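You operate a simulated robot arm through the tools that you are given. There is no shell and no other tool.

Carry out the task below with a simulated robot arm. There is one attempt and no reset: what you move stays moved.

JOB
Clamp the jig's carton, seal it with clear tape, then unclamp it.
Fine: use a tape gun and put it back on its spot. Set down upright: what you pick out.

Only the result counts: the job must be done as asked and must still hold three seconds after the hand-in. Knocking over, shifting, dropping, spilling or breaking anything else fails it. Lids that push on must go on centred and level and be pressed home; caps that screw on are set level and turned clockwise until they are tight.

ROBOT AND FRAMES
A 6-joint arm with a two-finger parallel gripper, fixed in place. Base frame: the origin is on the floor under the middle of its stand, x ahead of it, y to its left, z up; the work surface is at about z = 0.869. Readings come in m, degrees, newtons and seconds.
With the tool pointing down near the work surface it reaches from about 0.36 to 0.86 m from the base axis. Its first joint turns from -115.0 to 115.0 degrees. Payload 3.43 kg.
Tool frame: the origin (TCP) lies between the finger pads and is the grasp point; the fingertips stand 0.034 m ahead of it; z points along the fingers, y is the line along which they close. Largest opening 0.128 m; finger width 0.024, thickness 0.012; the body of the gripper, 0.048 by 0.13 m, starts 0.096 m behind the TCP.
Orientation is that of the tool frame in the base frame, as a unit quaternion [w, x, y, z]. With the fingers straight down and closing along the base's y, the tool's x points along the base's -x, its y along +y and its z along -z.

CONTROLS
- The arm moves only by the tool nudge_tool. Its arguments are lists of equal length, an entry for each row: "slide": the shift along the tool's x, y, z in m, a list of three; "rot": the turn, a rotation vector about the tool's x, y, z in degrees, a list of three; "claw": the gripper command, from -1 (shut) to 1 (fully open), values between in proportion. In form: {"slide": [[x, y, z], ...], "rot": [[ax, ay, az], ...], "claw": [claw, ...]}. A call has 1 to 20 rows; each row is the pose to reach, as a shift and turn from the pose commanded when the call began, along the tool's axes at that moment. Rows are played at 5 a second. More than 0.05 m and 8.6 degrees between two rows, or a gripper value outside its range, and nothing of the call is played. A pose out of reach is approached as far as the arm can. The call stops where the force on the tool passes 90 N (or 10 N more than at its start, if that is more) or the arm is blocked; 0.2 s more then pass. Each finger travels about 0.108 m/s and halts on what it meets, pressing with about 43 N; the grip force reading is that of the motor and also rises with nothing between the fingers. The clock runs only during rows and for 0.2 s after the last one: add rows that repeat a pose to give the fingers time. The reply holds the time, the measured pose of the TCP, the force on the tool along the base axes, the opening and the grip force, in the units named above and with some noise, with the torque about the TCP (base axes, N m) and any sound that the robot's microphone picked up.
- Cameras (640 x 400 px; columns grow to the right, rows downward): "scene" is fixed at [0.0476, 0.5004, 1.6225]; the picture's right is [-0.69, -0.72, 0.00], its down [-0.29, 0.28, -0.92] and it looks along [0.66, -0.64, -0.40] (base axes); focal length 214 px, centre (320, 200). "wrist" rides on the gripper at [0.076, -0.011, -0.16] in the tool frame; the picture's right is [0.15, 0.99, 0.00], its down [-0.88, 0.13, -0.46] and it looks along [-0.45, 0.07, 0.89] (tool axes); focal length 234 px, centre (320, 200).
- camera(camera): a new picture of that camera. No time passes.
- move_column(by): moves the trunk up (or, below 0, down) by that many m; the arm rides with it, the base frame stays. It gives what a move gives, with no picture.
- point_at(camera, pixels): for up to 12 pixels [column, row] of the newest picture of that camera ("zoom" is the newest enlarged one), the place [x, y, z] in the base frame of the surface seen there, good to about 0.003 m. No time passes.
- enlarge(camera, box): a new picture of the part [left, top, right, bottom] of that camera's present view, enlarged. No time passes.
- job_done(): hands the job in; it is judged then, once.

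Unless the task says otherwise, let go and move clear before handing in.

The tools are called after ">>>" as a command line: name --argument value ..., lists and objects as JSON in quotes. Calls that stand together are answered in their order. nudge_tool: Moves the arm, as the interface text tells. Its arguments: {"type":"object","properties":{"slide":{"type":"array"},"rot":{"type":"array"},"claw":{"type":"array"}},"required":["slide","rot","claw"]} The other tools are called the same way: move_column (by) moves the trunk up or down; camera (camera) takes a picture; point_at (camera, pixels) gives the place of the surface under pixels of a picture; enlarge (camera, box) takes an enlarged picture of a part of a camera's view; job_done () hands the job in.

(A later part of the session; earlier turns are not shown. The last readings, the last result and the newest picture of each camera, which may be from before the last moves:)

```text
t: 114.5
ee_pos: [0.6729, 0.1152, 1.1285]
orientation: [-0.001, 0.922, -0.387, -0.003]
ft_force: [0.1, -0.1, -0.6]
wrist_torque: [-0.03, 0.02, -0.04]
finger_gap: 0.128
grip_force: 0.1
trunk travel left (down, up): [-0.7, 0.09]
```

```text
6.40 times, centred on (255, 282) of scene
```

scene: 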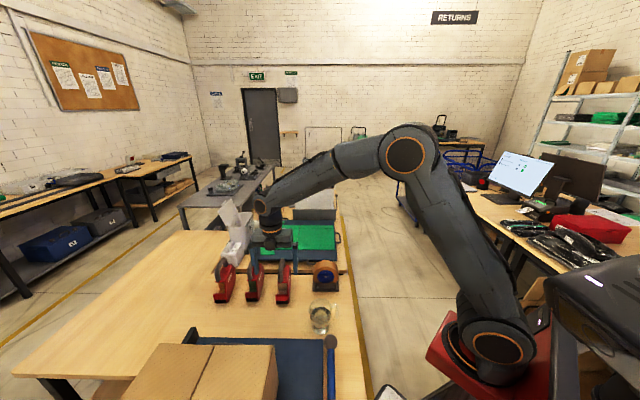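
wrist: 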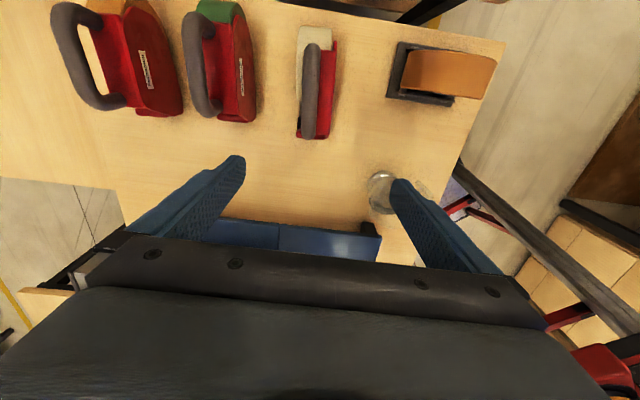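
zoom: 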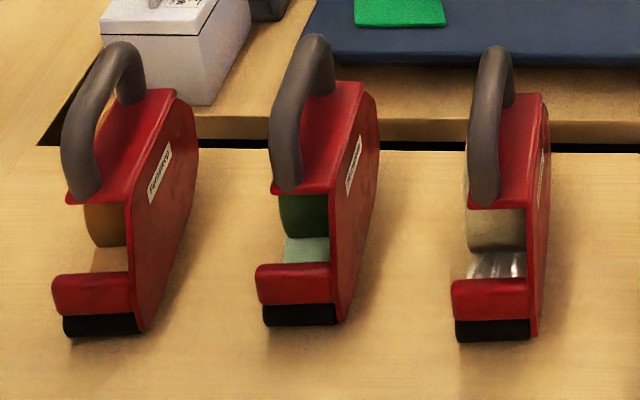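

The gun has a roller (black) under the red lip at its nose, flat base, handle along the top. I'll align over the handle (yaw 143°) at about (0.727, 0.0835) and stop above it to verify.

>>> nudge_tool --slide '[[0.03, -0.008, 0], [0.0605, -0.0164, 0], [0.0605, -0.0164, 0.04], [0.0605, -0.0164, 0.08], [0.0605, -0.0164, 0.105]]' --rot '[[0, 0, -4.3], [0, 0, -8.55], [0, 0, -8.55], [0, 0, -8.55], [0, 0, -8.55]]' --claw '[0.5, 0, 0, 0, 0]'

>>> camera --camera "wrist"

>>> enlarge --camera "wrist" --box '[220, 60, 420, 240]'

```text
t: 115.7
ee_pos: [0.725, 0.0816, 1.0205]
orientation: [-0.002, 0.949, -0.316, -0.003]
ft_force: [-0.2, 0.6, 0.4]
wrist_torque: [-0.01, 0.01, 0.0]
finger_gap: 0.0638
grip_force: 0.2
trunk travel left (down, up): [-0.7, 0.09]
```

```text
taken
```

wrist: 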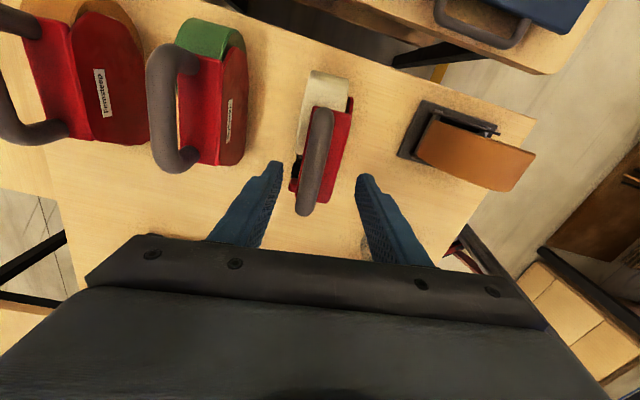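

```text
2.22 times, centred on (320, 150) of wrist
```

zoom: 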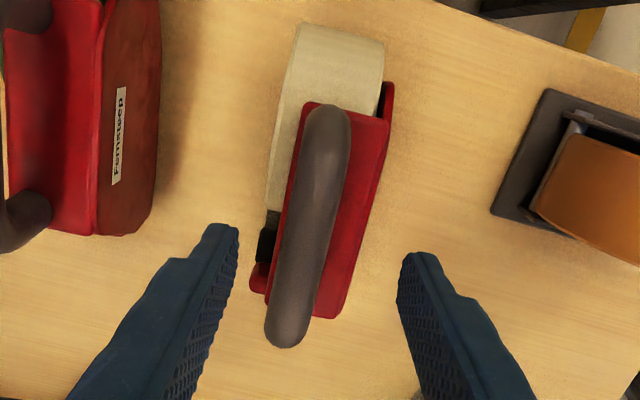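

The handle axis matches the tool axis; it looks ~4–5 mm off toward tool −y. I'll confirm by measuring the bar under the TCP.

>>> point_at --camera "zoom" --pixels '[[307, 249], [290, 249], [325, 249], [325, 130], [298, 310], [360, 200], [262, 290], [340, 60]]'

```text
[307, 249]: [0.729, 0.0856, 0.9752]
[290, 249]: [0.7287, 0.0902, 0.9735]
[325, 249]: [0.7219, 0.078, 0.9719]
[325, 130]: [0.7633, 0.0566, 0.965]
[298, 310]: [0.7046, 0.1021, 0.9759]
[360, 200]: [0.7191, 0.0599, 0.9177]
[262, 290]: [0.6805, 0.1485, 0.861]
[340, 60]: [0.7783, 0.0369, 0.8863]
```

Bar centre is 5 mm toward tool −y. I'll shift, descend to z≈0.965 and close on the handle.

>>> nudge_tool --slide '[[0, -0.005, 0.02], [0, -0.005, 0.04], [0, -0.005, 0.055], [0, -0.005, 0.055], [0, -0.005, 0.055], [0, -0.005, 0.055], [0, -0.005, 0.055]]' --rot '[[0, 0, 0], [0, 0, 0], [0, 0, 0], [0, 0, 0], [0, 0, 0], [0, 0, 0], [0, 0, 0]]' --claw '[0, 0, 0, -0.4, -0.8, -1, -1]'

>>> camera --camera "wrist"

```text
t: 117.2
ee_pos: [0.7286, 0.0871, 0.9657]
orientation: [-0.001, 0.948, -0.317, -0.004]
ft_force: [1.4, -0.1, 0.8]
wrist_torque: [-0.14, -0.25, 0.07]
finger_gap: 0.0202
grip_force: 42.6
trunk travel left (down, up): [-0.7, 0.09]
```

```text
taken
```

wrist: 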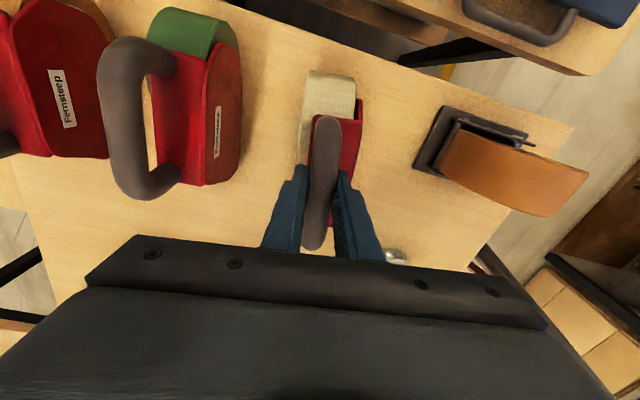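

Handle gripped (gap 0.020) at TCP (0.7286, 0.0871, 0.9657); I'll remember this for the return. Lift straight up now.

>>> nudge_tool --slide '[[0, 0, -0.015], [0, 0, -0.05], [0, 0, -0.1], [0, 0, -0.15], [0, 0, -0.2], [0, 0, -0.25], [0, 0, -0.27]]' --rot '[[0, 0, 0], [0, 0, 0], [0, 0, 0], [0, 0, 0], [0, 0, 0], [0, 0, 0], [0, 0, 0]]' --claw '[-1, -1, -1, -1, -1, -1, -1]'

>>> camera --camera "wrist"

>>> enlarge --camera "scene" --box '[230, 170, 340, 310]'

```text
t: 118.8
ee_pos: [0.7312, 0.0863, 1.2374]
orientation: [-0.001, 0.949, -0.316, -0.004]
ft_force: [0.5, 0.6, -3.2]
wrist_torque: [0.06, 0.04, -0.01]
finger_gap: 0.0201
grip_force: 42.8
trunk travel left (down, up): [-0.7, 0.09]
```

```text
taken
```

wrist: 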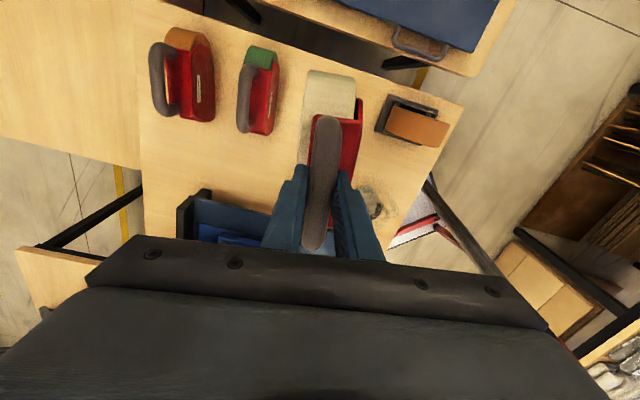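

```text
2.86 times, centred on (285, 240) of scene
```

zoom: 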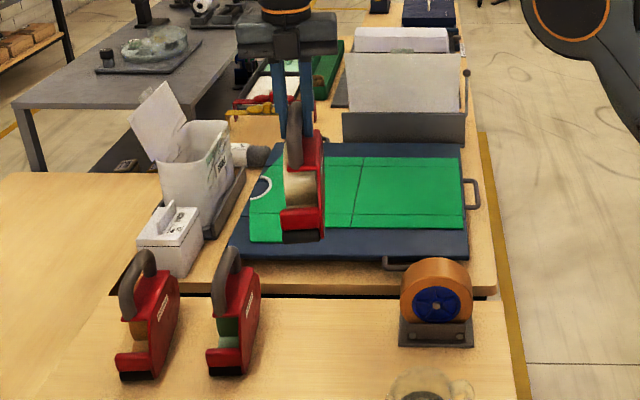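

The gun is up and hanging level. I'll measure its nose roller relative to the TCP in the scene view.

>>> enlarge --camera "scene" --box '[270, 205, 310, 265]'

>>> point_at --camera "zoom" --pixels '[[320, 200]]'

```text
6.67 times, centred on (290, 235) of scene
```

zoom: 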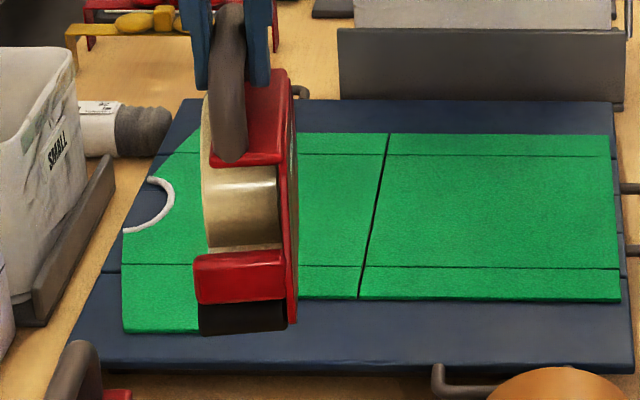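

```text
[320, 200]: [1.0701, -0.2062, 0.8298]
```

>>> point_at --camera "zoom" --pixels '[[202, 320], [243, 318], [284, 318], [290, 315], [240, 300], [200, 290], [240, 275], [295, 200], [240, 220], [230, 120], [243, 330], [260, 130]]'

```text
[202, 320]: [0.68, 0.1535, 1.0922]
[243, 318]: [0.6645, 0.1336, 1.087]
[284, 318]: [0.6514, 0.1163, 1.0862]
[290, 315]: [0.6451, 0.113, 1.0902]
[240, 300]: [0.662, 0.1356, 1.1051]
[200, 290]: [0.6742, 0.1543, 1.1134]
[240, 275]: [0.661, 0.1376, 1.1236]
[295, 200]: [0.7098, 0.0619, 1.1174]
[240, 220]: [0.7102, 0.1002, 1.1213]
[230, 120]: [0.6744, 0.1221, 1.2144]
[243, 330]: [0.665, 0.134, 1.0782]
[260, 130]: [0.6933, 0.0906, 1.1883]
```

The roller front is ~0.082 m ahead of the TCP, laterally centred. Now I'll measure the seam accurately with the scene camera.

>>> enlarge --camera "scene" --box '[110, 330, 300, 400]'

```text
3.37 times, centred on (205, 365) of scene
```

zoom: 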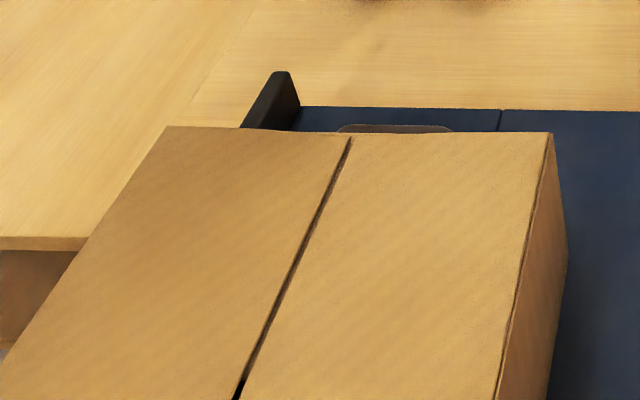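

>>> point_at --camera "zoom" --pixels '[[350, 145], [335, 182], [312, 232], [290, 282], [268, 330], [245, 380], [170, 130], [545, 140], [354, 136], [500, 380], [30, 370], [240, 132]]'

```text
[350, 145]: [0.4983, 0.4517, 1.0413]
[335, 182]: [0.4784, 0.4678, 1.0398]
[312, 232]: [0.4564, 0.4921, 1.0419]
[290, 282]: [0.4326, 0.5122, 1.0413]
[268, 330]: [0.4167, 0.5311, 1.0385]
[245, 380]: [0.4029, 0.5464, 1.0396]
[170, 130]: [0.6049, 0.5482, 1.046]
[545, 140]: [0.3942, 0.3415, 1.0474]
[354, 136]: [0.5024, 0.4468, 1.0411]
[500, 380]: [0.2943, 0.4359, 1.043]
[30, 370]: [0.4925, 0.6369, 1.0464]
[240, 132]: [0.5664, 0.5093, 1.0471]
```

The seam runs at v≈0.282 from s≈0.143 to s≈0.52, parallel to the jig. I'll carry the gun above the jaw end of the seam, nose toward +s, with the roller near the edge.

>>> nudge_tool --slide '[[0, 0, -0.035], [-0.0419, -0.0176, -0.035], [-0.0838, -0.0352, -0.035], [-0.1256, -0.0528, -0.035], [-0.1675, -0.0704, -0.035], [-0.2094, -0.088, -0.035], [-0.2513, -0.1056, -0.035], [-0.2931, -0.1232, -0.035], [-0.335, -0.1408, -0.035]]' --rot '[[0, 0, 0], [0, 0, 1], [0, 0, 2], [0, 0, 3.1], [0, 0, 4.2], [0, 0, 5.2], [0, 0, 6.3], [0, 0, 7.3], [0, 0, 8.4]]' --claw '[-1, -1, -1, -1, -1, -1, -1, -1, -1]'

>>> camera --camera "scene"

>>> camera --camera "wrist"

```text
t: 120.8
ee_pos: [0.5469, 0.3994, 1.2752]
orientation: [-0.001, 0.923, -0.385, -0.005]
ft_force: [-0.9, -0.8, -3.3]
wrist_torque: [0.09, 0.05, 0.0]
finger_gap: 0.0203
grip_force: 43.4
trunk travel left (down, up): [-0.7, 0.09]
```

```text
taken
```

scene: 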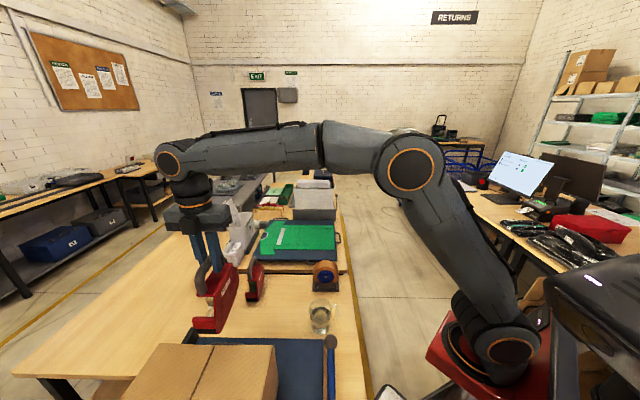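

```text
taken
```

wrist: 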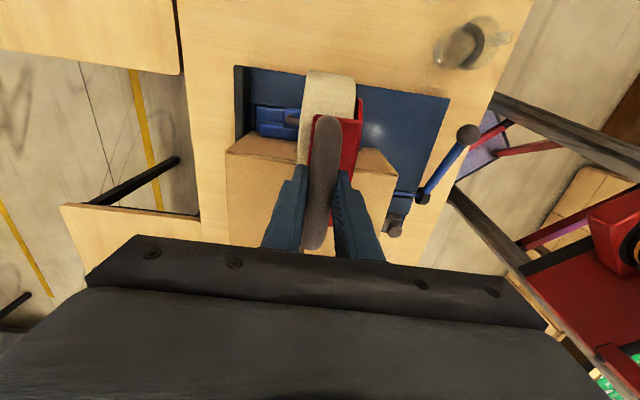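

The gun's nose is over the carton's jaw edge. I'll zoom in and measure roller and seam positions.

>>> enlarge --camera "scene" --box '[160, 250, 280, 390]'

```text
2.86 times, centred on (220, 320) of scene
```

zoom: 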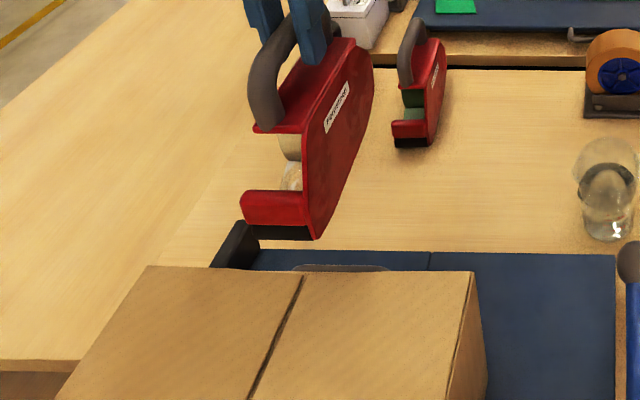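

>>> point_at --camera "zoom" --pixels '[[248, 232], [280, 233], [308, 234], [280, 226], [245, 225], [303, 278], [315, 225], [275, 195], [318, 237], [350, 150], [150, 268], [474, 275]]'

```text
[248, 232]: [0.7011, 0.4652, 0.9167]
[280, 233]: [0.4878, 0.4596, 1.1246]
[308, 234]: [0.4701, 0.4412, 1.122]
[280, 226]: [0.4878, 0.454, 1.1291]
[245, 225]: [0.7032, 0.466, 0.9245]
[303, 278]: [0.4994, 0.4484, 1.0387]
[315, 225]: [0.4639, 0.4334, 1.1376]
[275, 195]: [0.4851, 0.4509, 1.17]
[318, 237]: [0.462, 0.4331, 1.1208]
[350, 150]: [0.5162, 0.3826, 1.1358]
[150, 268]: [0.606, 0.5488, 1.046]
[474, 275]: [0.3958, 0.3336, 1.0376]
```

Roller front at s≈0.163, v≈0.2817 — right over the seam's start. I'll lower to just above the top with a slight nose-down tilt.

>>> nudge_tool --slide '[[0, 0, 0.03], [0, 0, 0.05], [0, 0, 0.057], [0, 0, 0.06]]' --rot '[[0, 0.5, 0], [0, 1, 0], [0, 1.5, 0], [0, 1.5, 0]]' --claw '[-1, -1, -1, -1]'

>>> enlarge --camera "scene" --box '[160, 270, 280, 390]'

```text
t: 121.8
ee_pos: [0.5469, 0.4, 1.2159]
orientation: [0.004, 0.923, -0.386, 0.008]
ft_force: [-0.2, 1.0, -3.9]
wrist_torque: [0.04, 0.02, -0.01]
finger_gap: 0.0203
grip_force: 42.9
trunk travel left (down, up): [-0.7, 0.09]
```

```text
3.33 times, centred on (220, 330) of scene
```

zoom: 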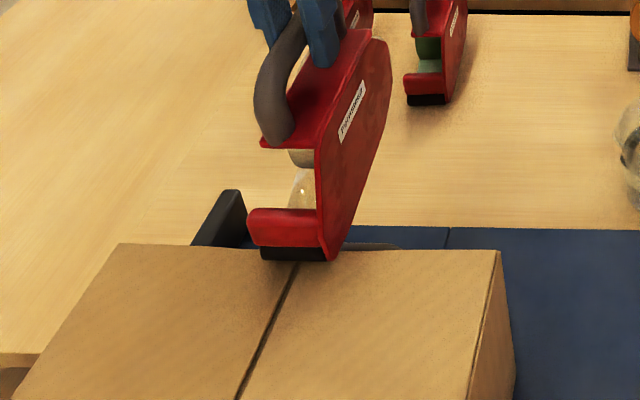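

Roller is just above the seam edge; only the gun's weight is felt. I'll step down 1 mm at a time to contact.

>>> nudge_tool --slide '[[0, 0, 0.001], [0, 0, 0.002]]' --rot '[[0, 0, 0], [0, 0, 0]]' --claw '[-1, -1]'

```text
t: 122.5
ee_pos: [0.5467, 0.3995, 1.2146]
orientation: [0.004, 0.923, -0.385, 0.008]
ft_force: [-0.7, 1.6, 2.1]
wrist_torque: [0.51, 0.49, -0.09]
finger_gap: 0.0201
grip_force: 43.2
trunk travel left (down, up): [-0.7, 0.09]
```

Contact at ~6 N. Now drag forward along the seam slowly in chunks and monitor.

>>> nudge_tool --slide '[[-0.01, 0, 0.0003], [-0.02, 0, 0.0005], [-0.03, 0, 0.0005], [-0.04, 0, 0.0005]]' --rot '[[0, 0, 0], [0, 0, 0], [0, 0, 0], [0, 0, 0]]' --claw '[-1, -1, -1, -1]'

>>> enlarge --camera "scene" --box '[160, 270, 280, 390]'

```text
t: 123.5
ee_pos: [0.5182, 0.4268, 1.2133]
orientation: [0.003, 0.923, -0.385, 0.008]
ft_force: [2.0, -2.1, 9.9]
wrist_torque: [0.21, 0.18, -0.04]
finger_gap: 0.0201
grip_force: 43.4
trunk travel left (down, up): [-0.7, 0.09]
```

```text
3.33 times, centred on (220, 330) of scene
```

zoom: 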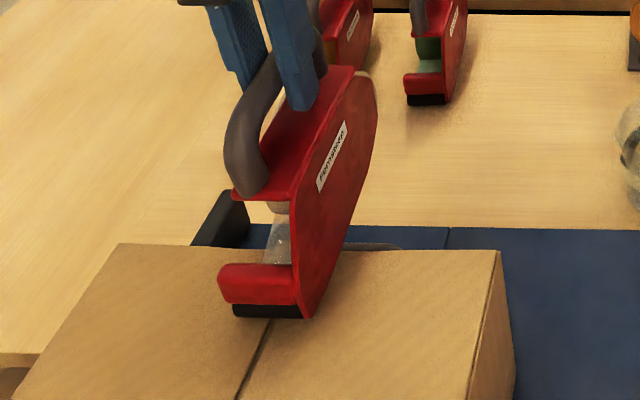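

Dragging at ~13 N press with ~3 N drag; fine. I'll continue with slightly less pressure.

>>> nudge_tool --slide '[[-0.02, 0, -0.0003], [-0.04, 0, -0.0003], [-0.06, 0, -0.0003], [-0.08, 0, -0.0003], [-0.1, 0, -0.0003]]' --rot '[[0, 0, 0], [0, 0, 0], [0, 0, 0], [0, 0, 0], [0, 0, 0]]' --claw '[-1, -1, -1, -1, -1]'

>>> camera --camera "wrist"

>>> enlarge --camera "wrist" --box '[240, 60, 400, 200]'

>>> enlarge --camera "scene" --box '[140, 270, 260, 400]'

```text
t: 124.7
ee_pos: [0.447, 0.4979, 1.2133]
orientation: [0.003, 0.923, -0.385, 0.009]
ft_force: [7.7, -6.8, 30.5]
wrist_torque: [0.25, 0.25, 0.01]
finger_gap: 0.0206
grip_force: 42.9
trunk travel left (down, up): [-0.7, 0.09]
```

```text
taken
```

wrist: 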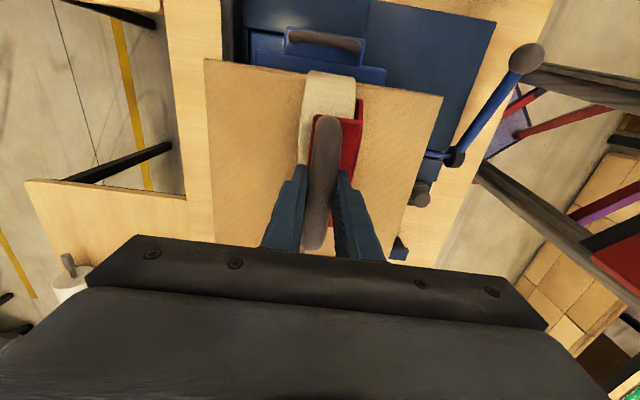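

```text
2.86 times, centred on (320, 130) of wrist
```

zoom: 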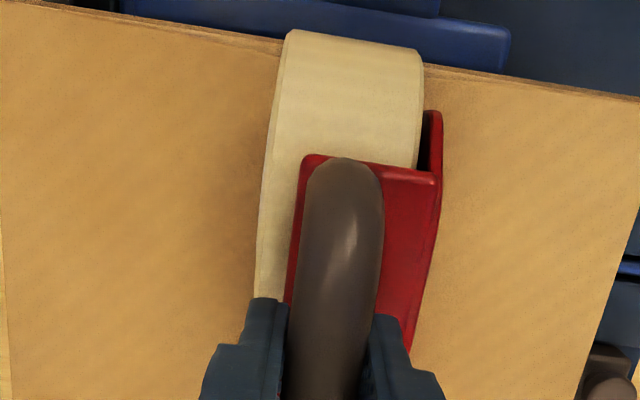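

```text
3.08 times, centred on (200, 335) of scene
```

zoom: 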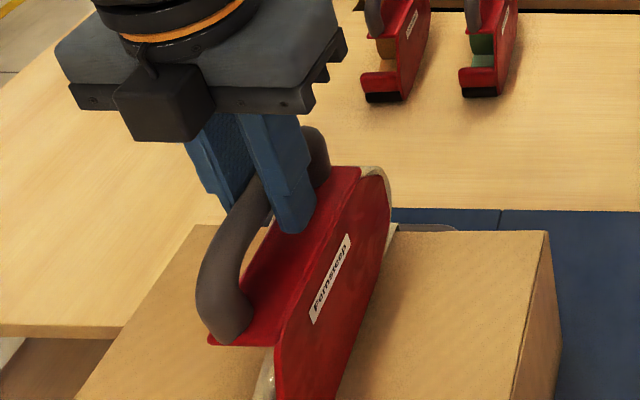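

Pressure has risen to ~34 N, so I'll ease up 1.5 mm. There's a pale strip at the gun's rear near the carton edge (zoom (392, 245)); let me look at it.

>>> enlarge --camera "scene" --box '[235, 290, 275, 330]'

>>> enlarge --camera "wrist" --box '[290, 50, 390, 120]'

```text
10.00 times, centred on (255, 310) of scene
```

zoom: 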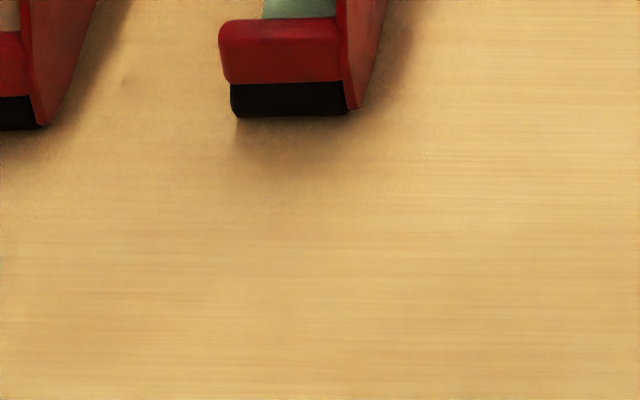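

```text
5.71 times, centred on (340, 85) of wrist
```

zoom: 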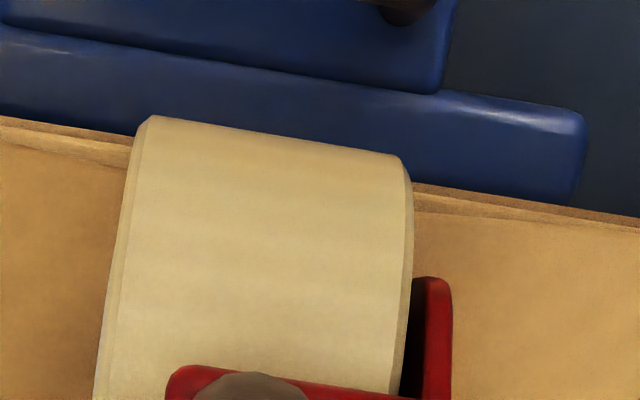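

Continuing forward with reduced pressure.

>>> nudge_tool --slide '[[-0.02, 0, -0.0012], [-0.04, 0, -0.0015], [-0.06, 0, -0.0015], [-0.08, 0, -0.0015]]' --rot '[[0, 0, 0], [0, 0, 0], [0, 0, 0], [0, 0, 0]]' --claw '[-1, -1, -1, -1]'

>>> camera --camera "wrist"

>>> enlarge --camera "wrist" --box '[260, 20, 400, 120]'

```text
t: 125.7
ee_pos: [0.3891, 0.5554, 1.2122]
orientation: [0.004, 0.923, -0.385, 0.007]
ft_force: [3.2, -3.5, 19.6]
wrist_torque: [0.41, 0.5, 0.03]
finger_gap: 0.0202
grip_force: 43.1
trunk travel left (down, up): [-0.7, 0.09]
```

```text
taken
```

wrist: 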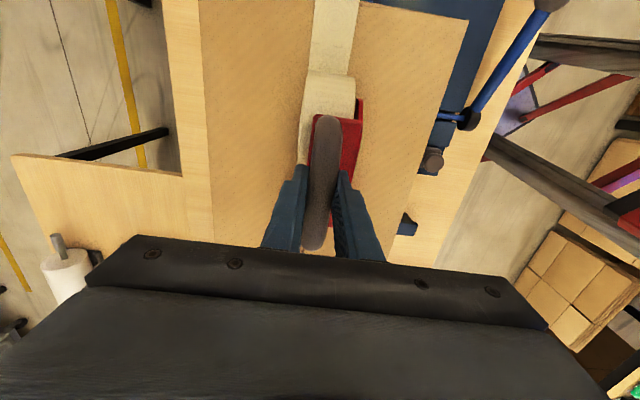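

```text
4.00 times, centred on (330, 70) of wrist
```

zoom: 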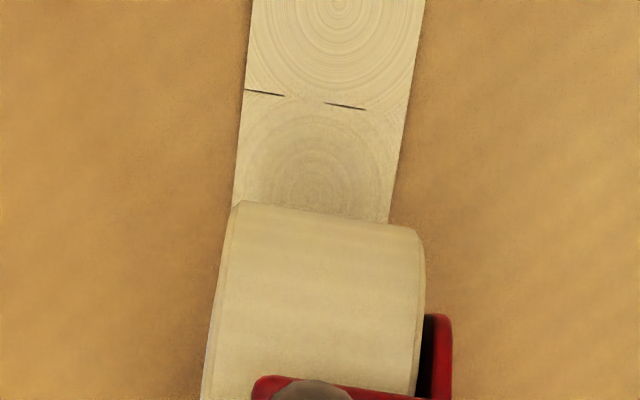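

Tape is being laid behind the gun (pale strip at wrist (335, 40)). Continue to the far end with slightly less pressure.

>>> nudge_tool --slide '[[-0.02, 0, -0.0008], [-0.04, 0, -0.001], [-0.06, 0, -0.001], [-0.08, 0, -0.001], [-0.1, 0, -0.001]]' --rot '[[0, 0, 0], [0, 0, 0], [0, 0, 0], [0, 0, 0], [0, 0, 0]]' --claw '[-1, -1, -1, -1, -1]'

>>> camera --camera "wrist"

```text
t: 126.8
ee_pos: [0.3213, 0.6274, 1.2122]
orientation: [0.003, 0.923, -0.385, 0.007]
ft_force: [4.2, -3.3, 19.0]
wrist_torque: [0.37, 0.34, -0.02]
finger_gap: 0.0203
grip_force: 43.2
trunk travel left (down, up): [-0.7, 0.09]
```

```text
taken
```

wrist: 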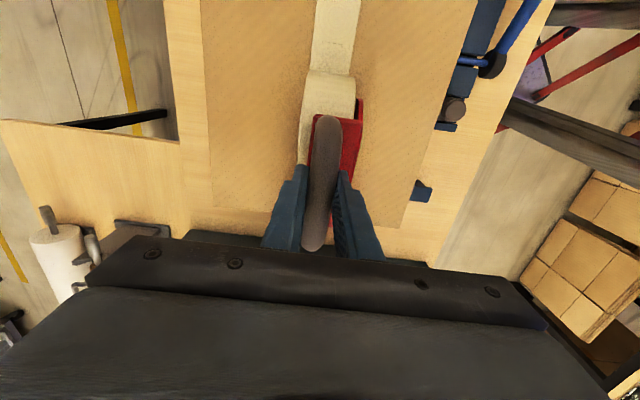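

TCP s≈0.40; roller ~0.05 m from the far edge. Finish the run past the edge.

>>> nudge_tool --slide '[[-0.02, 0, -0.0003], [-0.04, 0, -0.0003], [-0.055, 0, -0.0003], [-0.064, 0, -0.0003], [-0.064, 0, -0.0003]]' --rot '[[0, 0, 0], [0, 0, 0], [0, 0, 0], [0, 0, 0], [0, 0, 0]]' --claw '[-1, -1, -1, -1, -1]'

>>> camera --camera "wrist"

```text
t: 128.1
ee_pos: [0.275, 0.6718, 1.2089]
orientation: [0.005, 0.923, -0.385, 0.006]
ft_force: [-2.6, 1.4, 21.9]
wrist_torque: [-0.22, -0.06, 0.09]
finger_gap: 0.02
grip_force: 43.4
trunk travel left (down, up): [-0.7, 0.09]
```

```text
taken
```

wrist: 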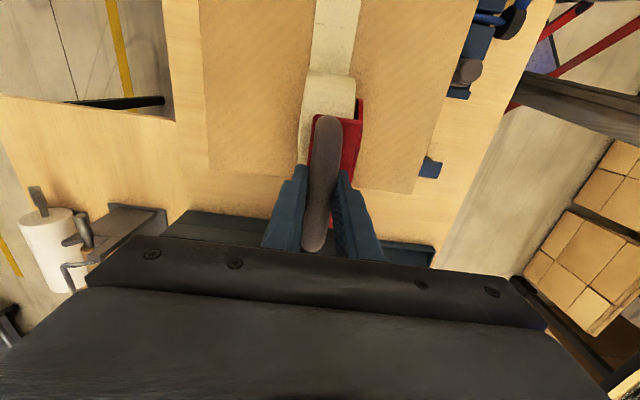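

The roller has passed the far edge (TCP s≈0.464). I'll lift gently and inspect the tape.

>>> nudge_tool --slide '[[0, 0, -0.006], [0, 0, -0.015], [0, 0, -0.03], [0, 0, -0.05]]' --rot '[[0, 0, 0], [0, 0, 0], [0, 0, 0], [0, 0, 0]]' --claw '[-1, -1, -1, -1]'

>>> camera --camera "wrist"

>>> camera --camera "scene"

```text
t: 129.1
ee_pos: [0.2761, 0.673, 1.2575]
orientation: [0.005, 0.923, -0.385, 0.008]
ft_force: [-0.3, 0.4, -3.1]
wrist_torque: [0.07, 0.0, -0.02]
finger_gap: 0.0204
grip_force: 42.9
trunk travel left (down, up): [-0.7, 0.09]
```

```text
taken
```

wrist: 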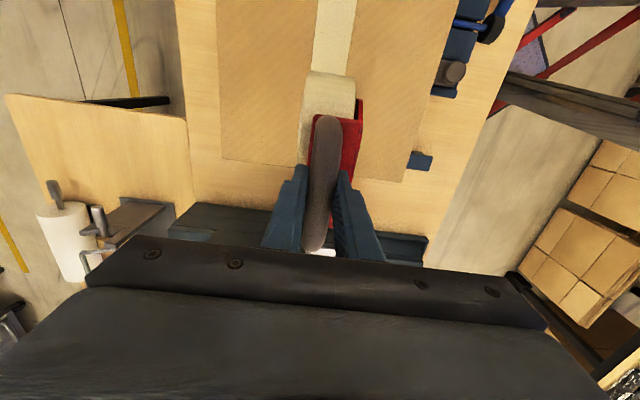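

```text
taken
```

scene: 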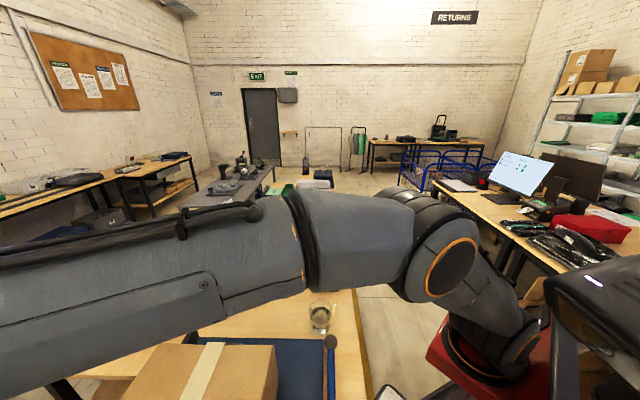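

The scene view shows the strip starting at the jaw edge (213, 345), and the gun is free of the tape. I'll move aside to inspect the whole strip.

>>> nudge_tool --slide '[[0, 0, -0.04], [0.04, 0.02, -0.06], [0.08, 0.045, -0.06], [0.12, 0.07, -0.06], [0.16, 0.095, -0.06], [0.2, 0.12, -0.06], [0.24, 0.145, -0.06]]' --rot '[[0, -0.2, 0], [0, -0.4, 0], [0, -0.6, 0], [0, -0.8, 0], [0, -1, 0], [0, -1.2, 0], [0, -1.5, 0]]' --claw '[-1, -1, -1, -1, -1, -1, -1]'

>>> camera --camera "wrist"

>>> camera --camera "scene"

```text
t: 130.7
ee_pos: [0.3395, 0.3991, 1.3249]
orientation: [-0.001, 0.923, -0.384, -0.004]
ft_force: [0.5, 1.0, -3.4]
wrist_torque: [-0.01, 0.01, -0.03]
finger_gap: 0.0202
grip_force: 43.0
trunk travel left (down, up): [-0.7, 0.09]
```

```text
taken
```

wrist: 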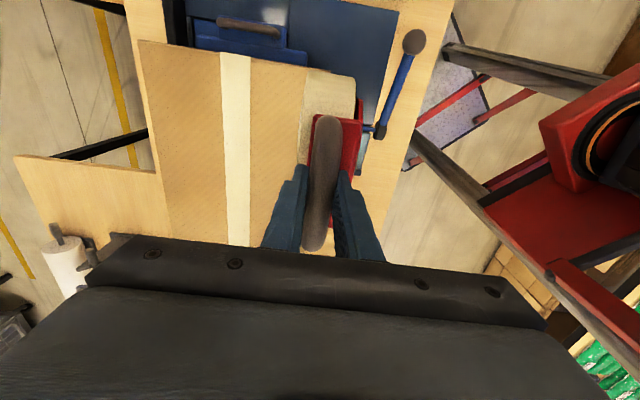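

```text
taken
```

scene: 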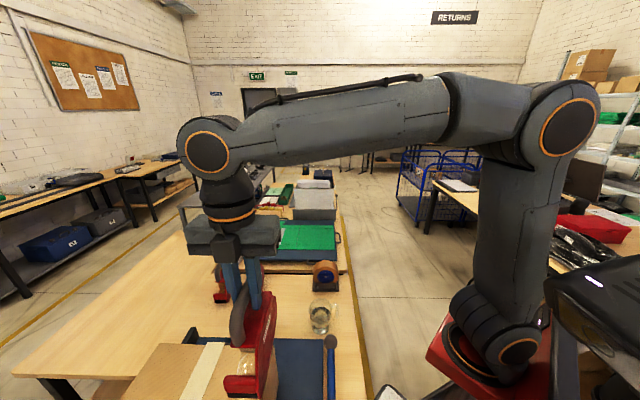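

The strip covers from the jaw edge; I'll shift back to see its far end.

>>> nudge_tool --slide '[[0.04, 0.01, -0.02], [0.08, 0.02, -0.04], [0.12, 0.03, -0.06], [0.15, 0.03, -0.08]]' --rot '[[0, 0, 0], [0, 0, 0], [0, 0, 0], [0, 0, 0]]' --claw '[-1, -1, -1, -1]'

>>> camera --camera "wrist"

>>> enlarge --camera "wrist" --box '[160, 60, 320, 240]'

```text
t: 131.7
ee_pos: [0.4258, 0.2705, 1.4033]
orientation: [-0.001, 0.923, -0.385, -0.004]
ft_force: [-0.8, 0.1, -2.0]
wrist_torque: [0.01, -0.05, 0.03]
finger_gap: 0.0203
grip_force: 43.4
trunk travel left (down, up): [-0.7, 0.09]
```

```text
taken
```

wrist: 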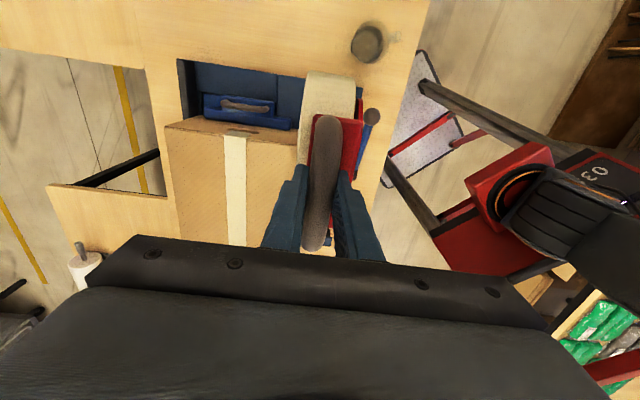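

```text
2.22 times, centred on (240, 150) of wrist
```

zoom: 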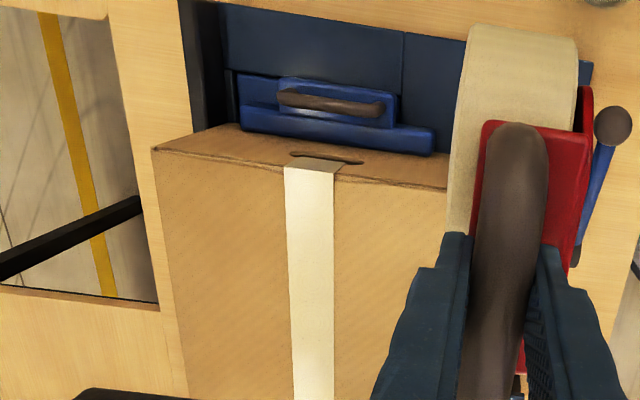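

The tape even laps over the jaw-end face (zoom (315, 163)). I'll shift forward at this height to see the far end.

>>> nudge_tool --slide '[[-0.045, 0, 0], [-0.09, 0, 0], [-0.135, 0, 0], [-0.18, 0, 0], [-0.2, 0, -0.02]]' --rot '[[0, 0, 0], [0, 0, 0], [0, 0, 0], [0, 0, 0], [0, 0, 0]]' --claw '[-1, -1, -1, -1, -1]'

>>> camera --camera "wrist"

>>> enlarge --camera "wrist" --box '[140, 60, 320, 250]'

```text
t: 132.8
ee_pos: [0.2854, 0.4138, 1.424]
orientation: [-0.001, 0.923, -0.386, -0.005]
ft_force: [0.4, 0.4, -2.5]
wrist_torque: [0.04, 0.01, 0.02]
finger_gap: 0.0205
grip_force: 42.8
trunk travel left (down, up): [-0.7, 0.09]
```

```text
taken
```

wrist: 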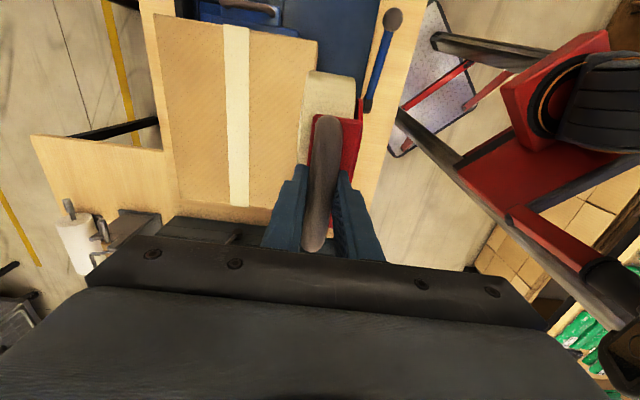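

```text
2.11 times, centred on (230, 155) of wrist
```

zoom: 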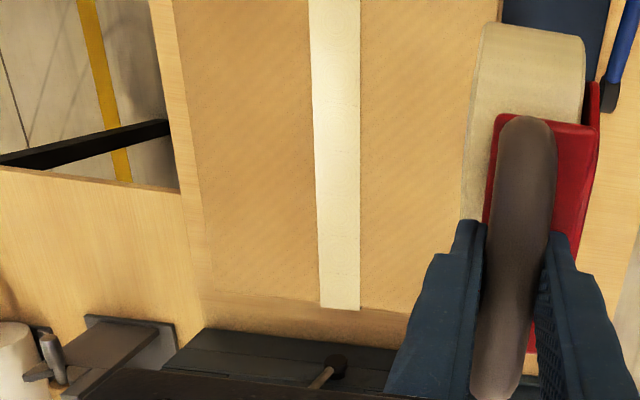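

The strip covers the whole seam to the far edge (zoom (340, 305)). Now return the gun to its spot: first to a hover above it.

>>> nudge_tool --slide '[[0.0454, -0.0071, 0.012], [0.0909, -0.0143, 0.024], [0.1363, -0.0214, 0.036], [0.1817, -0.0285, 0.048], [0.2271, -0.0357, 0.06], [0.2726, -0.0428, 0.072], [0.318, -0.0499, 0.084], [0.3634, -0.0571, 0.096], [0.4088, -0.0642, 0.108], [0.4543, -0.0713, 0.12], [0.4997, -0.0785, 0.132], [0.5451, -0.0856, 0.144], [0.5451, -0.0856, 0.184]]' --rot '[[0, 0, -0.7], [0, 0, -1.4], [0, 0, -2.1], [0, 0, -2.8], [0, 0, -3.5], [0, 0, -4.2], [0, 0, -4.9], [0, 0, -5.6], [0, 0, -6.3], [0, 0, -7], [0, 0, -7.7], [0, 0, -8.4], [0, 0, -8.4]]' --claw '[-1, -1, -1, -1, -1, -1, -1, -1, -1, -1, -1, -1, -1]'

>>> enlarge --camera "scene" --box '[240, 190, 340, 310]'

>>> camera --camera "wrist"

```text
t: 135.7
ee_pos: [0.7296, 0.0886, 1.2359]
orientation: [-0.001, 0.949, -0.316, -0.004]
ft_force: [-0.5, -0.1, -3.6]
wrist_torque: [0.05, 0.0, 0.01]
finger_gap: 0.0203
grip_force: 43.1
trunk travel left (down, up): [-0.7, 0.09]
```

```text
3.33 times, centred on (290, 250) of scene
```

zoom: 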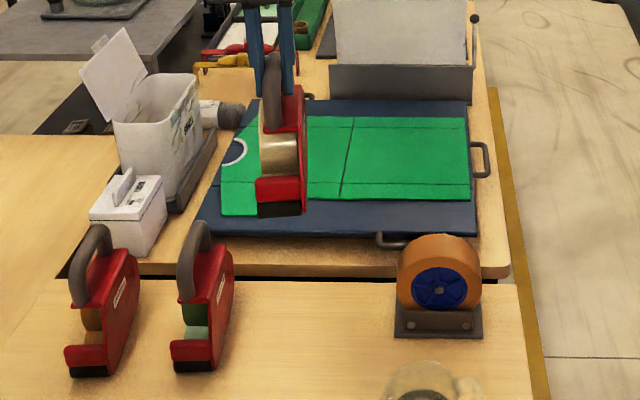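

```text
taken
```

wrist: 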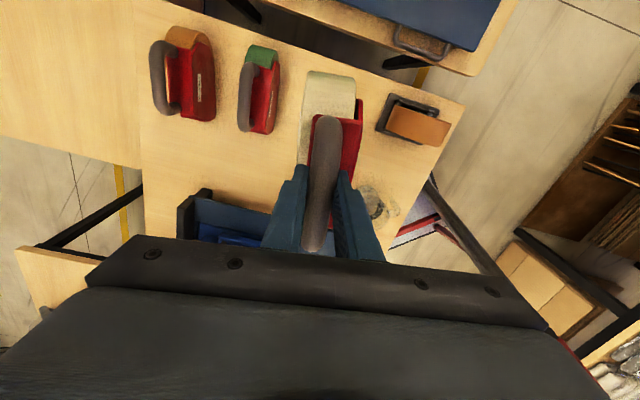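

The pose matches the pick-up hover (same pixels for neighbours). I'll lower the gun to just above the table.

>>> nudge_tool --slide '[[0, 0, 0.045], [0, 0, 0.09], [0, 0, 0.135], [0, 0, 0.18], [0, 0, 0.22], [0, 0, 0.25], [0, 0, 0.262], [0, 0, 0.266]]' --rot '[[0, 0, 0], [0, 0, 0], [0, 0, 0], [0, 0, 0], [0, 0, 0], [0, 0, 0], [0, 0, 0], [0, 0, 0]]' --claw '[-1, -1, -1, -1, -1, -1, -1, -1]'

>>> enlarge --camera "scene" --box '[205, 256, 305, 308]'

```text
t: 137.4
ee_pos: [0.7277, 0.0904, 0.9687]
orientation: [-0.001, 0.949, -0.316, -0.005]
ft_force: [-0.1, -0.8, -3.2]
wrist_torque: [0.02, 0.02, 0.0]
finger_gap: 0.0202
grip_force: 43.4
trunk travel left (down, up): [-0.7, 0.09]
```

```text
6.40 times, centred on (255, 282) of scene
```

zoom: 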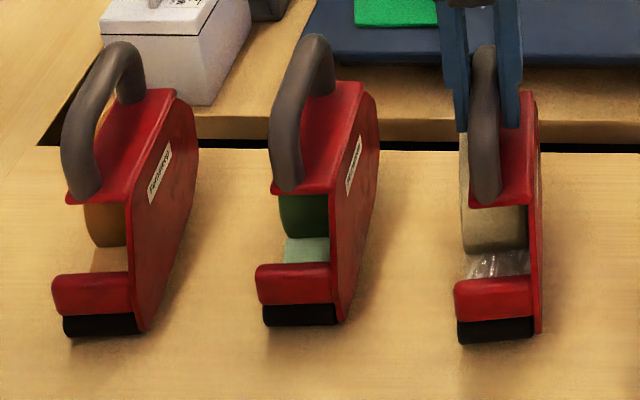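

The gun looks in place (roller at zoom (495, 330), as originally at (493, 330)), not yet touching. I'll lower in 1 mm steps to contact.

>>> nudge_tool --slide '[[0, 0, 0.001], [0, 0, 0.002], [0, 0, 0.003]]' --rot '[[0, 0, 0], [0, 0, 0], [0, 0, 0]]' --claw '[-1, -1, -1]'

```text
t: 138.2
ee_pos: [0.7262, 0.0909, 0.9654]
orientation: [-0.001, 0.949, -0.316, -0.005]
ft_force: [-0.5, -0.2, -2.7]
wrist_torque: [0.01, 0.01, -0.01]
finger_gap: 0.0204
grip_force: 43.5
trunk travel left (down, up): [-0.7, 0.09]
```

Still just the weight. I'll correct a ~3.5 mm offset rearward, then continue to contact.

>>> nudge_tool --slide '[[0.002, 0.0005, 0], [0.0035, 0.001, 0], [0.0035, 0.001, 0.001], [0.0035, 0.001, 0.002]]' --rot '[[0, 0, 0], [0, 0, 0], [0, 0, 0], [0, 0, 0]]' --claw '[-1, -1, -1, -1]'

```text
t: 139.2
ee_pos: [0.7294, 0.0867, 0.9641]
orientation: [-0.002, 0.948, -0.317, -0.003]
ft_force: [-1.0, 2.1, 4.5]
wrist_torque: [-0.04, 0.06, 0.0]
finger_gap: 0.0203
grip_force: 42.9
trunk travel left (down, up): [-0.7, 0.09]
```

Gun is down (≈8 N on the table) at (0.7294, 0.0867), matching the pick-up point. Release and rise.

>>> nudge_tool --slide '[[0, 0, 0], [0, 0, 0], [0, 0, 0], [0, 0, -0.02], [0, 0, -0.06], [0, 0, -0.1], [0, 0, -0.14]]' --rot '[[0, 0, 0], [0, 0, 0], [0, 0, 0], [0, 0, 0], [0, 0, 0], [0, 0, 0], [0, 0, 0]]' --claw '[-0.5, -0.1, 0, 0, 0, 0, 0]'

>>> enlarge --camera "scene" --box '[205, 256, 305, 308]'

>>> camera --camera "wrist"

```text
t: 140.8
ee_pos: [0.7308, 0.0853, 1.1048]
orientation: [-0.001, 0.949, -0.316, -0.004]
ft_force: [0.5, -0.4, -0.4]
wrist_torque: [-0.03, 0.0, -0.02]
finger_gap: 0.0635
grip_force: 0.0
trunk travel left (down, up): [-0.7, 0.09]
```

```text
6.40 times, centred on (255, 282) of scene
```

zoom: 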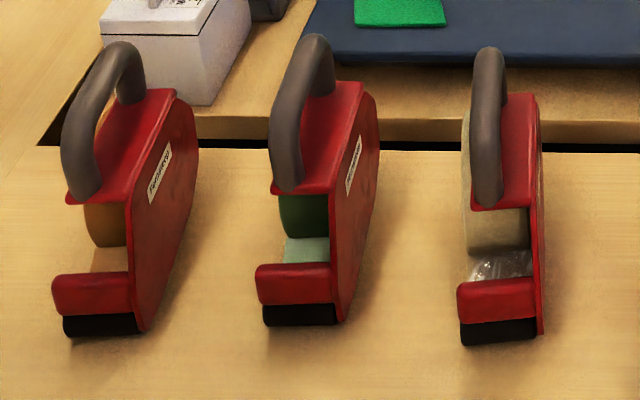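

```text
taken
```

wrist: 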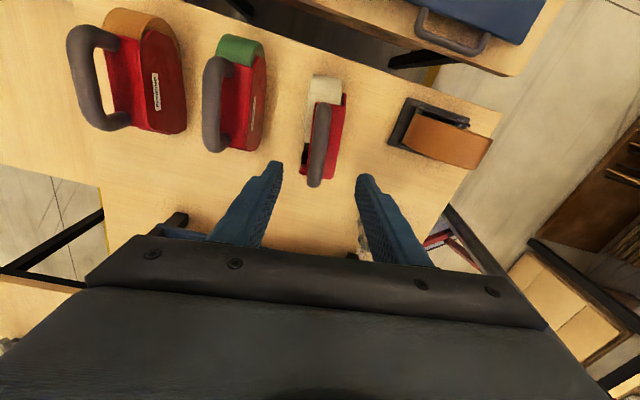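

The gun stands upright; it seems yawed by a few degrees relative to the original (handle top at zoom 489 vs 497, nose 497 vs 491). I'll measure its handle line.

>>> enlarge --camera "wrist" --box '[260, 60, 400, 200]'

```text
2.86 times, centred on (330, 130) of wrist
```

zoom: 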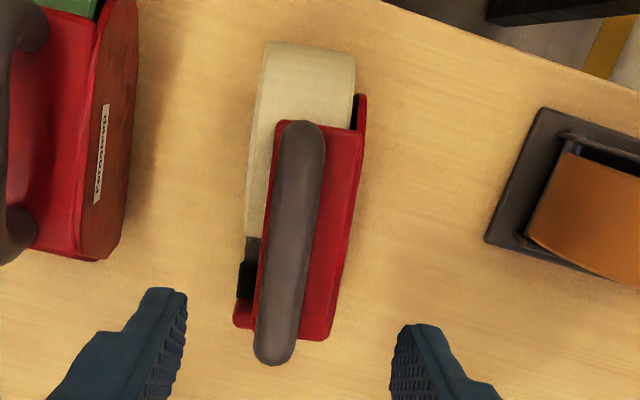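

>>> point_at --camera "zoom" --pixels '[[298, 140], [293, 180], [290, 220], [284, 265], [279, 310], [272, 345], [345, 140], [320, 330], [300, 60], [242, 320]]'

```text
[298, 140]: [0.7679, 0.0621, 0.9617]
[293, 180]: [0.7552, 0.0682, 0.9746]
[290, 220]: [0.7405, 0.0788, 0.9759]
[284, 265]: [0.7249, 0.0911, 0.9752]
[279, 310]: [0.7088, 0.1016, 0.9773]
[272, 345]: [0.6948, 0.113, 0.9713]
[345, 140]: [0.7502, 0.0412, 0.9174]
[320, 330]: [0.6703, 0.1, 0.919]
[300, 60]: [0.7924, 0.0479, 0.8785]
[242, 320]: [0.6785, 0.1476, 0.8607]
```

The gun is back within ~3 mm and the same yaw (143.4° vs 143.0°). Now I'll unclamp: move above the jaw handle.

>>> nudge_tool --slide '[[-0.0382, -0.0178, -0.01], [-0.0764, -0.0357, -0.02], [-0.1146, -0.0535, -0.03], [-0.1529, -0.0713, -0.04], [-0.1911, -0.0891, -0.045], [-0.2293, -0.107, -0.045], [-0.2675, -0.1248, -0.045], [-0.3057, -0.1426, -0.045]]' --rot '[[0, 0, 1], [0, 0, 2.1], [0, 0, 3.2], [0, 0, 4.2], [0, 0, 5.3], [0, 0, 6.3], [0, 0, 7.4], [0, 0, 8.4]]' --claw '[0, 0, 0.5, 1, 1, 1, 1, 1]'

>>> camera --camera "wrist"

>>> enlarge --camera "wrist" --box '[220, 80, 420, 240]'

```text
t: 142.7
ee_pos: [0.5703, 0.3854, 1.1532]
orientation: [-0.001, 0.923, -0.385, -0.004]
ft_force: [0.0, -0.4, 0.3]
wrist_torque: [0.07, 0.03, -0.02]
finger_gap: 0.128
grip_force: 0.0
trunk travel left (down, up): [-0.7, 0.09]
```

```text
taken
```

wrist: 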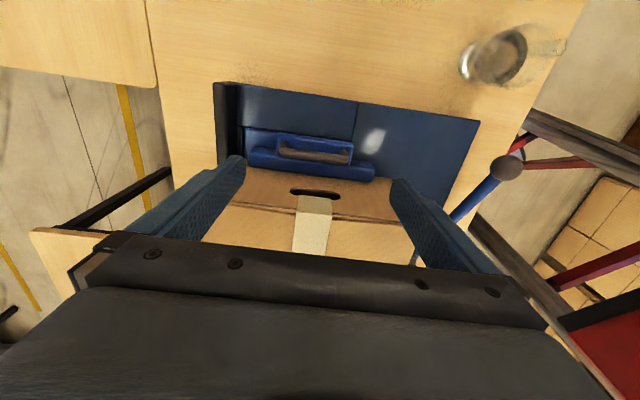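

```text
2.50 times, centred on (320, 160) of wrist
```

zoom: 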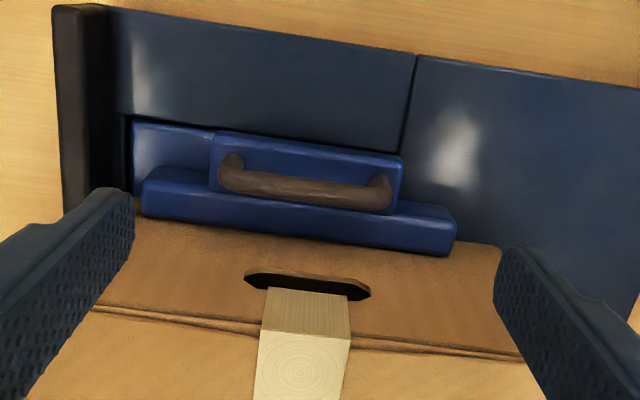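

The tape laps neatly over the end face. I'll measure the handle bar now to grip it for unclamping.

>>> point_at --camera "zoom" --pixels '[[230, 175], [380, 200], [305, 187], [305, 150], [300, 235], [305, 320], [305, 360], [440, 240], [150, 200]]'

```text
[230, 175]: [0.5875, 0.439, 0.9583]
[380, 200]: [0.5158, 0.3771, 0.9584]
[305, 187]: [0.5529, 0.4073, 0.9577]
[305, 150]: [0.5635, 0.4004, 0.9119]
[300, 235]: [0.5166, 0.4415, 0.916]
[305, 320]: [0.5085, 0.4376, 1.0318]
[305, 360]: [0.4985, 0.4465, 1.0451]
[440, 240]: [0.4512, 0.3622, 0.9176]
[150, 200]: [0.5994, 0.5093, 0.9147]
```

Bar centre is at s≈0.0815, v≈0.291. I'll descend over it, grip the ends, and then pull.

>>> nudge_tool --slide '[[-0.0286, -0.0029, 0.02], [-0.0286, -0.0029, 0.065], [-0.0286, -0.0029, 0.11], [-0.0286, -0.0029, 0.155], [-0.0286, -0.0029, 0.185], [-0.0286, -0.0029, 0.197], [-0.0286, -0.0029, 0.197], [-0.0286, -0.0029, 0.197], [-0.0286, -0.0029, 0.197]]' --rot '[[0, 0, 0], [0, 0, 0], [0, 0, 0], [0, 0, 0], [0, 0, 0], [0, 0, 0], [0, 0, 0], [0, 0, 0], [0, 0, 0]]' --claw '[1, 1, 1, 1, 1, 1, 0.5, -1, -1]'

>>> camera --camera "wrist"

```text
t: 144.7
ee_pos: [0.5542, 0.4084, 0.9545]
orientation: [-0.003, 0.923, -0.385, -0.002]
ft_force: [19.7, 19.5, -5.6]
wrist_torque: [0.81, -0.99, -0.11]
finger_gap: 0.1143
grip_force: 45.0
trunk travel left (down, up): [-0.7, 0.09]
```

```text
taken
```

wrist: 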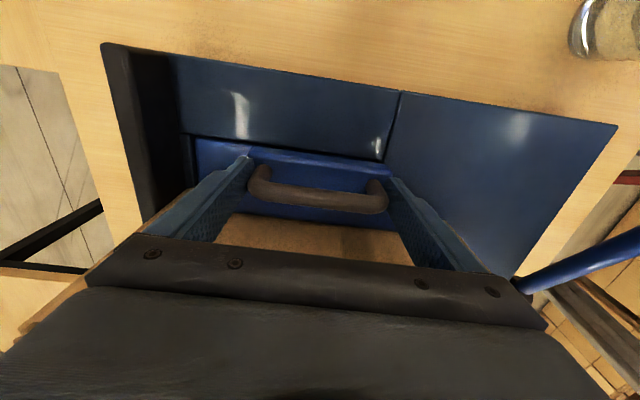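

Handle gripped. I'll relax the side load and pull the jaw back to its starting position.

>>> nudge_tool --slide '[[0, -0.0025, 0], [0.01, -0.0025, 0], [0.02, -0.0025, 0], [0.03, -0.0025, 0], [0.04, -0.0025, 0], [0.05, -0.0025, 0], [0.06, -0.0025, 0], [0.07, -0.0025, 0], [0.076, -0.0025, 0]]' --rot '[[0, 0, 0], [0, 0, 0], [0, 0, 0], [0, 0, 0], [0, 0, 0], [0, 0, 0], [0, 0, 0], [0, 0, 0], [0, 0, 0]]' --claw '[-1, -1, -1, -1, -1, -1, -1, -1, -1]'

>>> camera --camera "wrist"

```text
t: 146.7
ee_pos: [0.6059, 0.3543, 0.9551]
orientation: [-0.001, 0.923, -0.384, -0.005]
ft_force: [-5.4, 2.1, 21.2]
wrist_torque: [-0.54, 1.15, 0.53]
finger_gap: 0.1137
grip_force: 44.9
trunk travel left (down, up): [-0.7, 0.09]
```

```text
taken
```

wrist: 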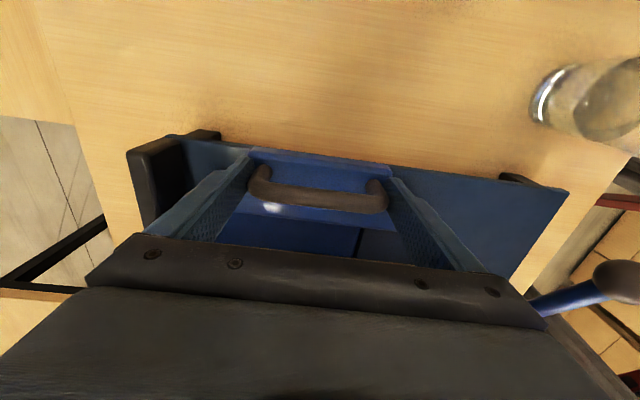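

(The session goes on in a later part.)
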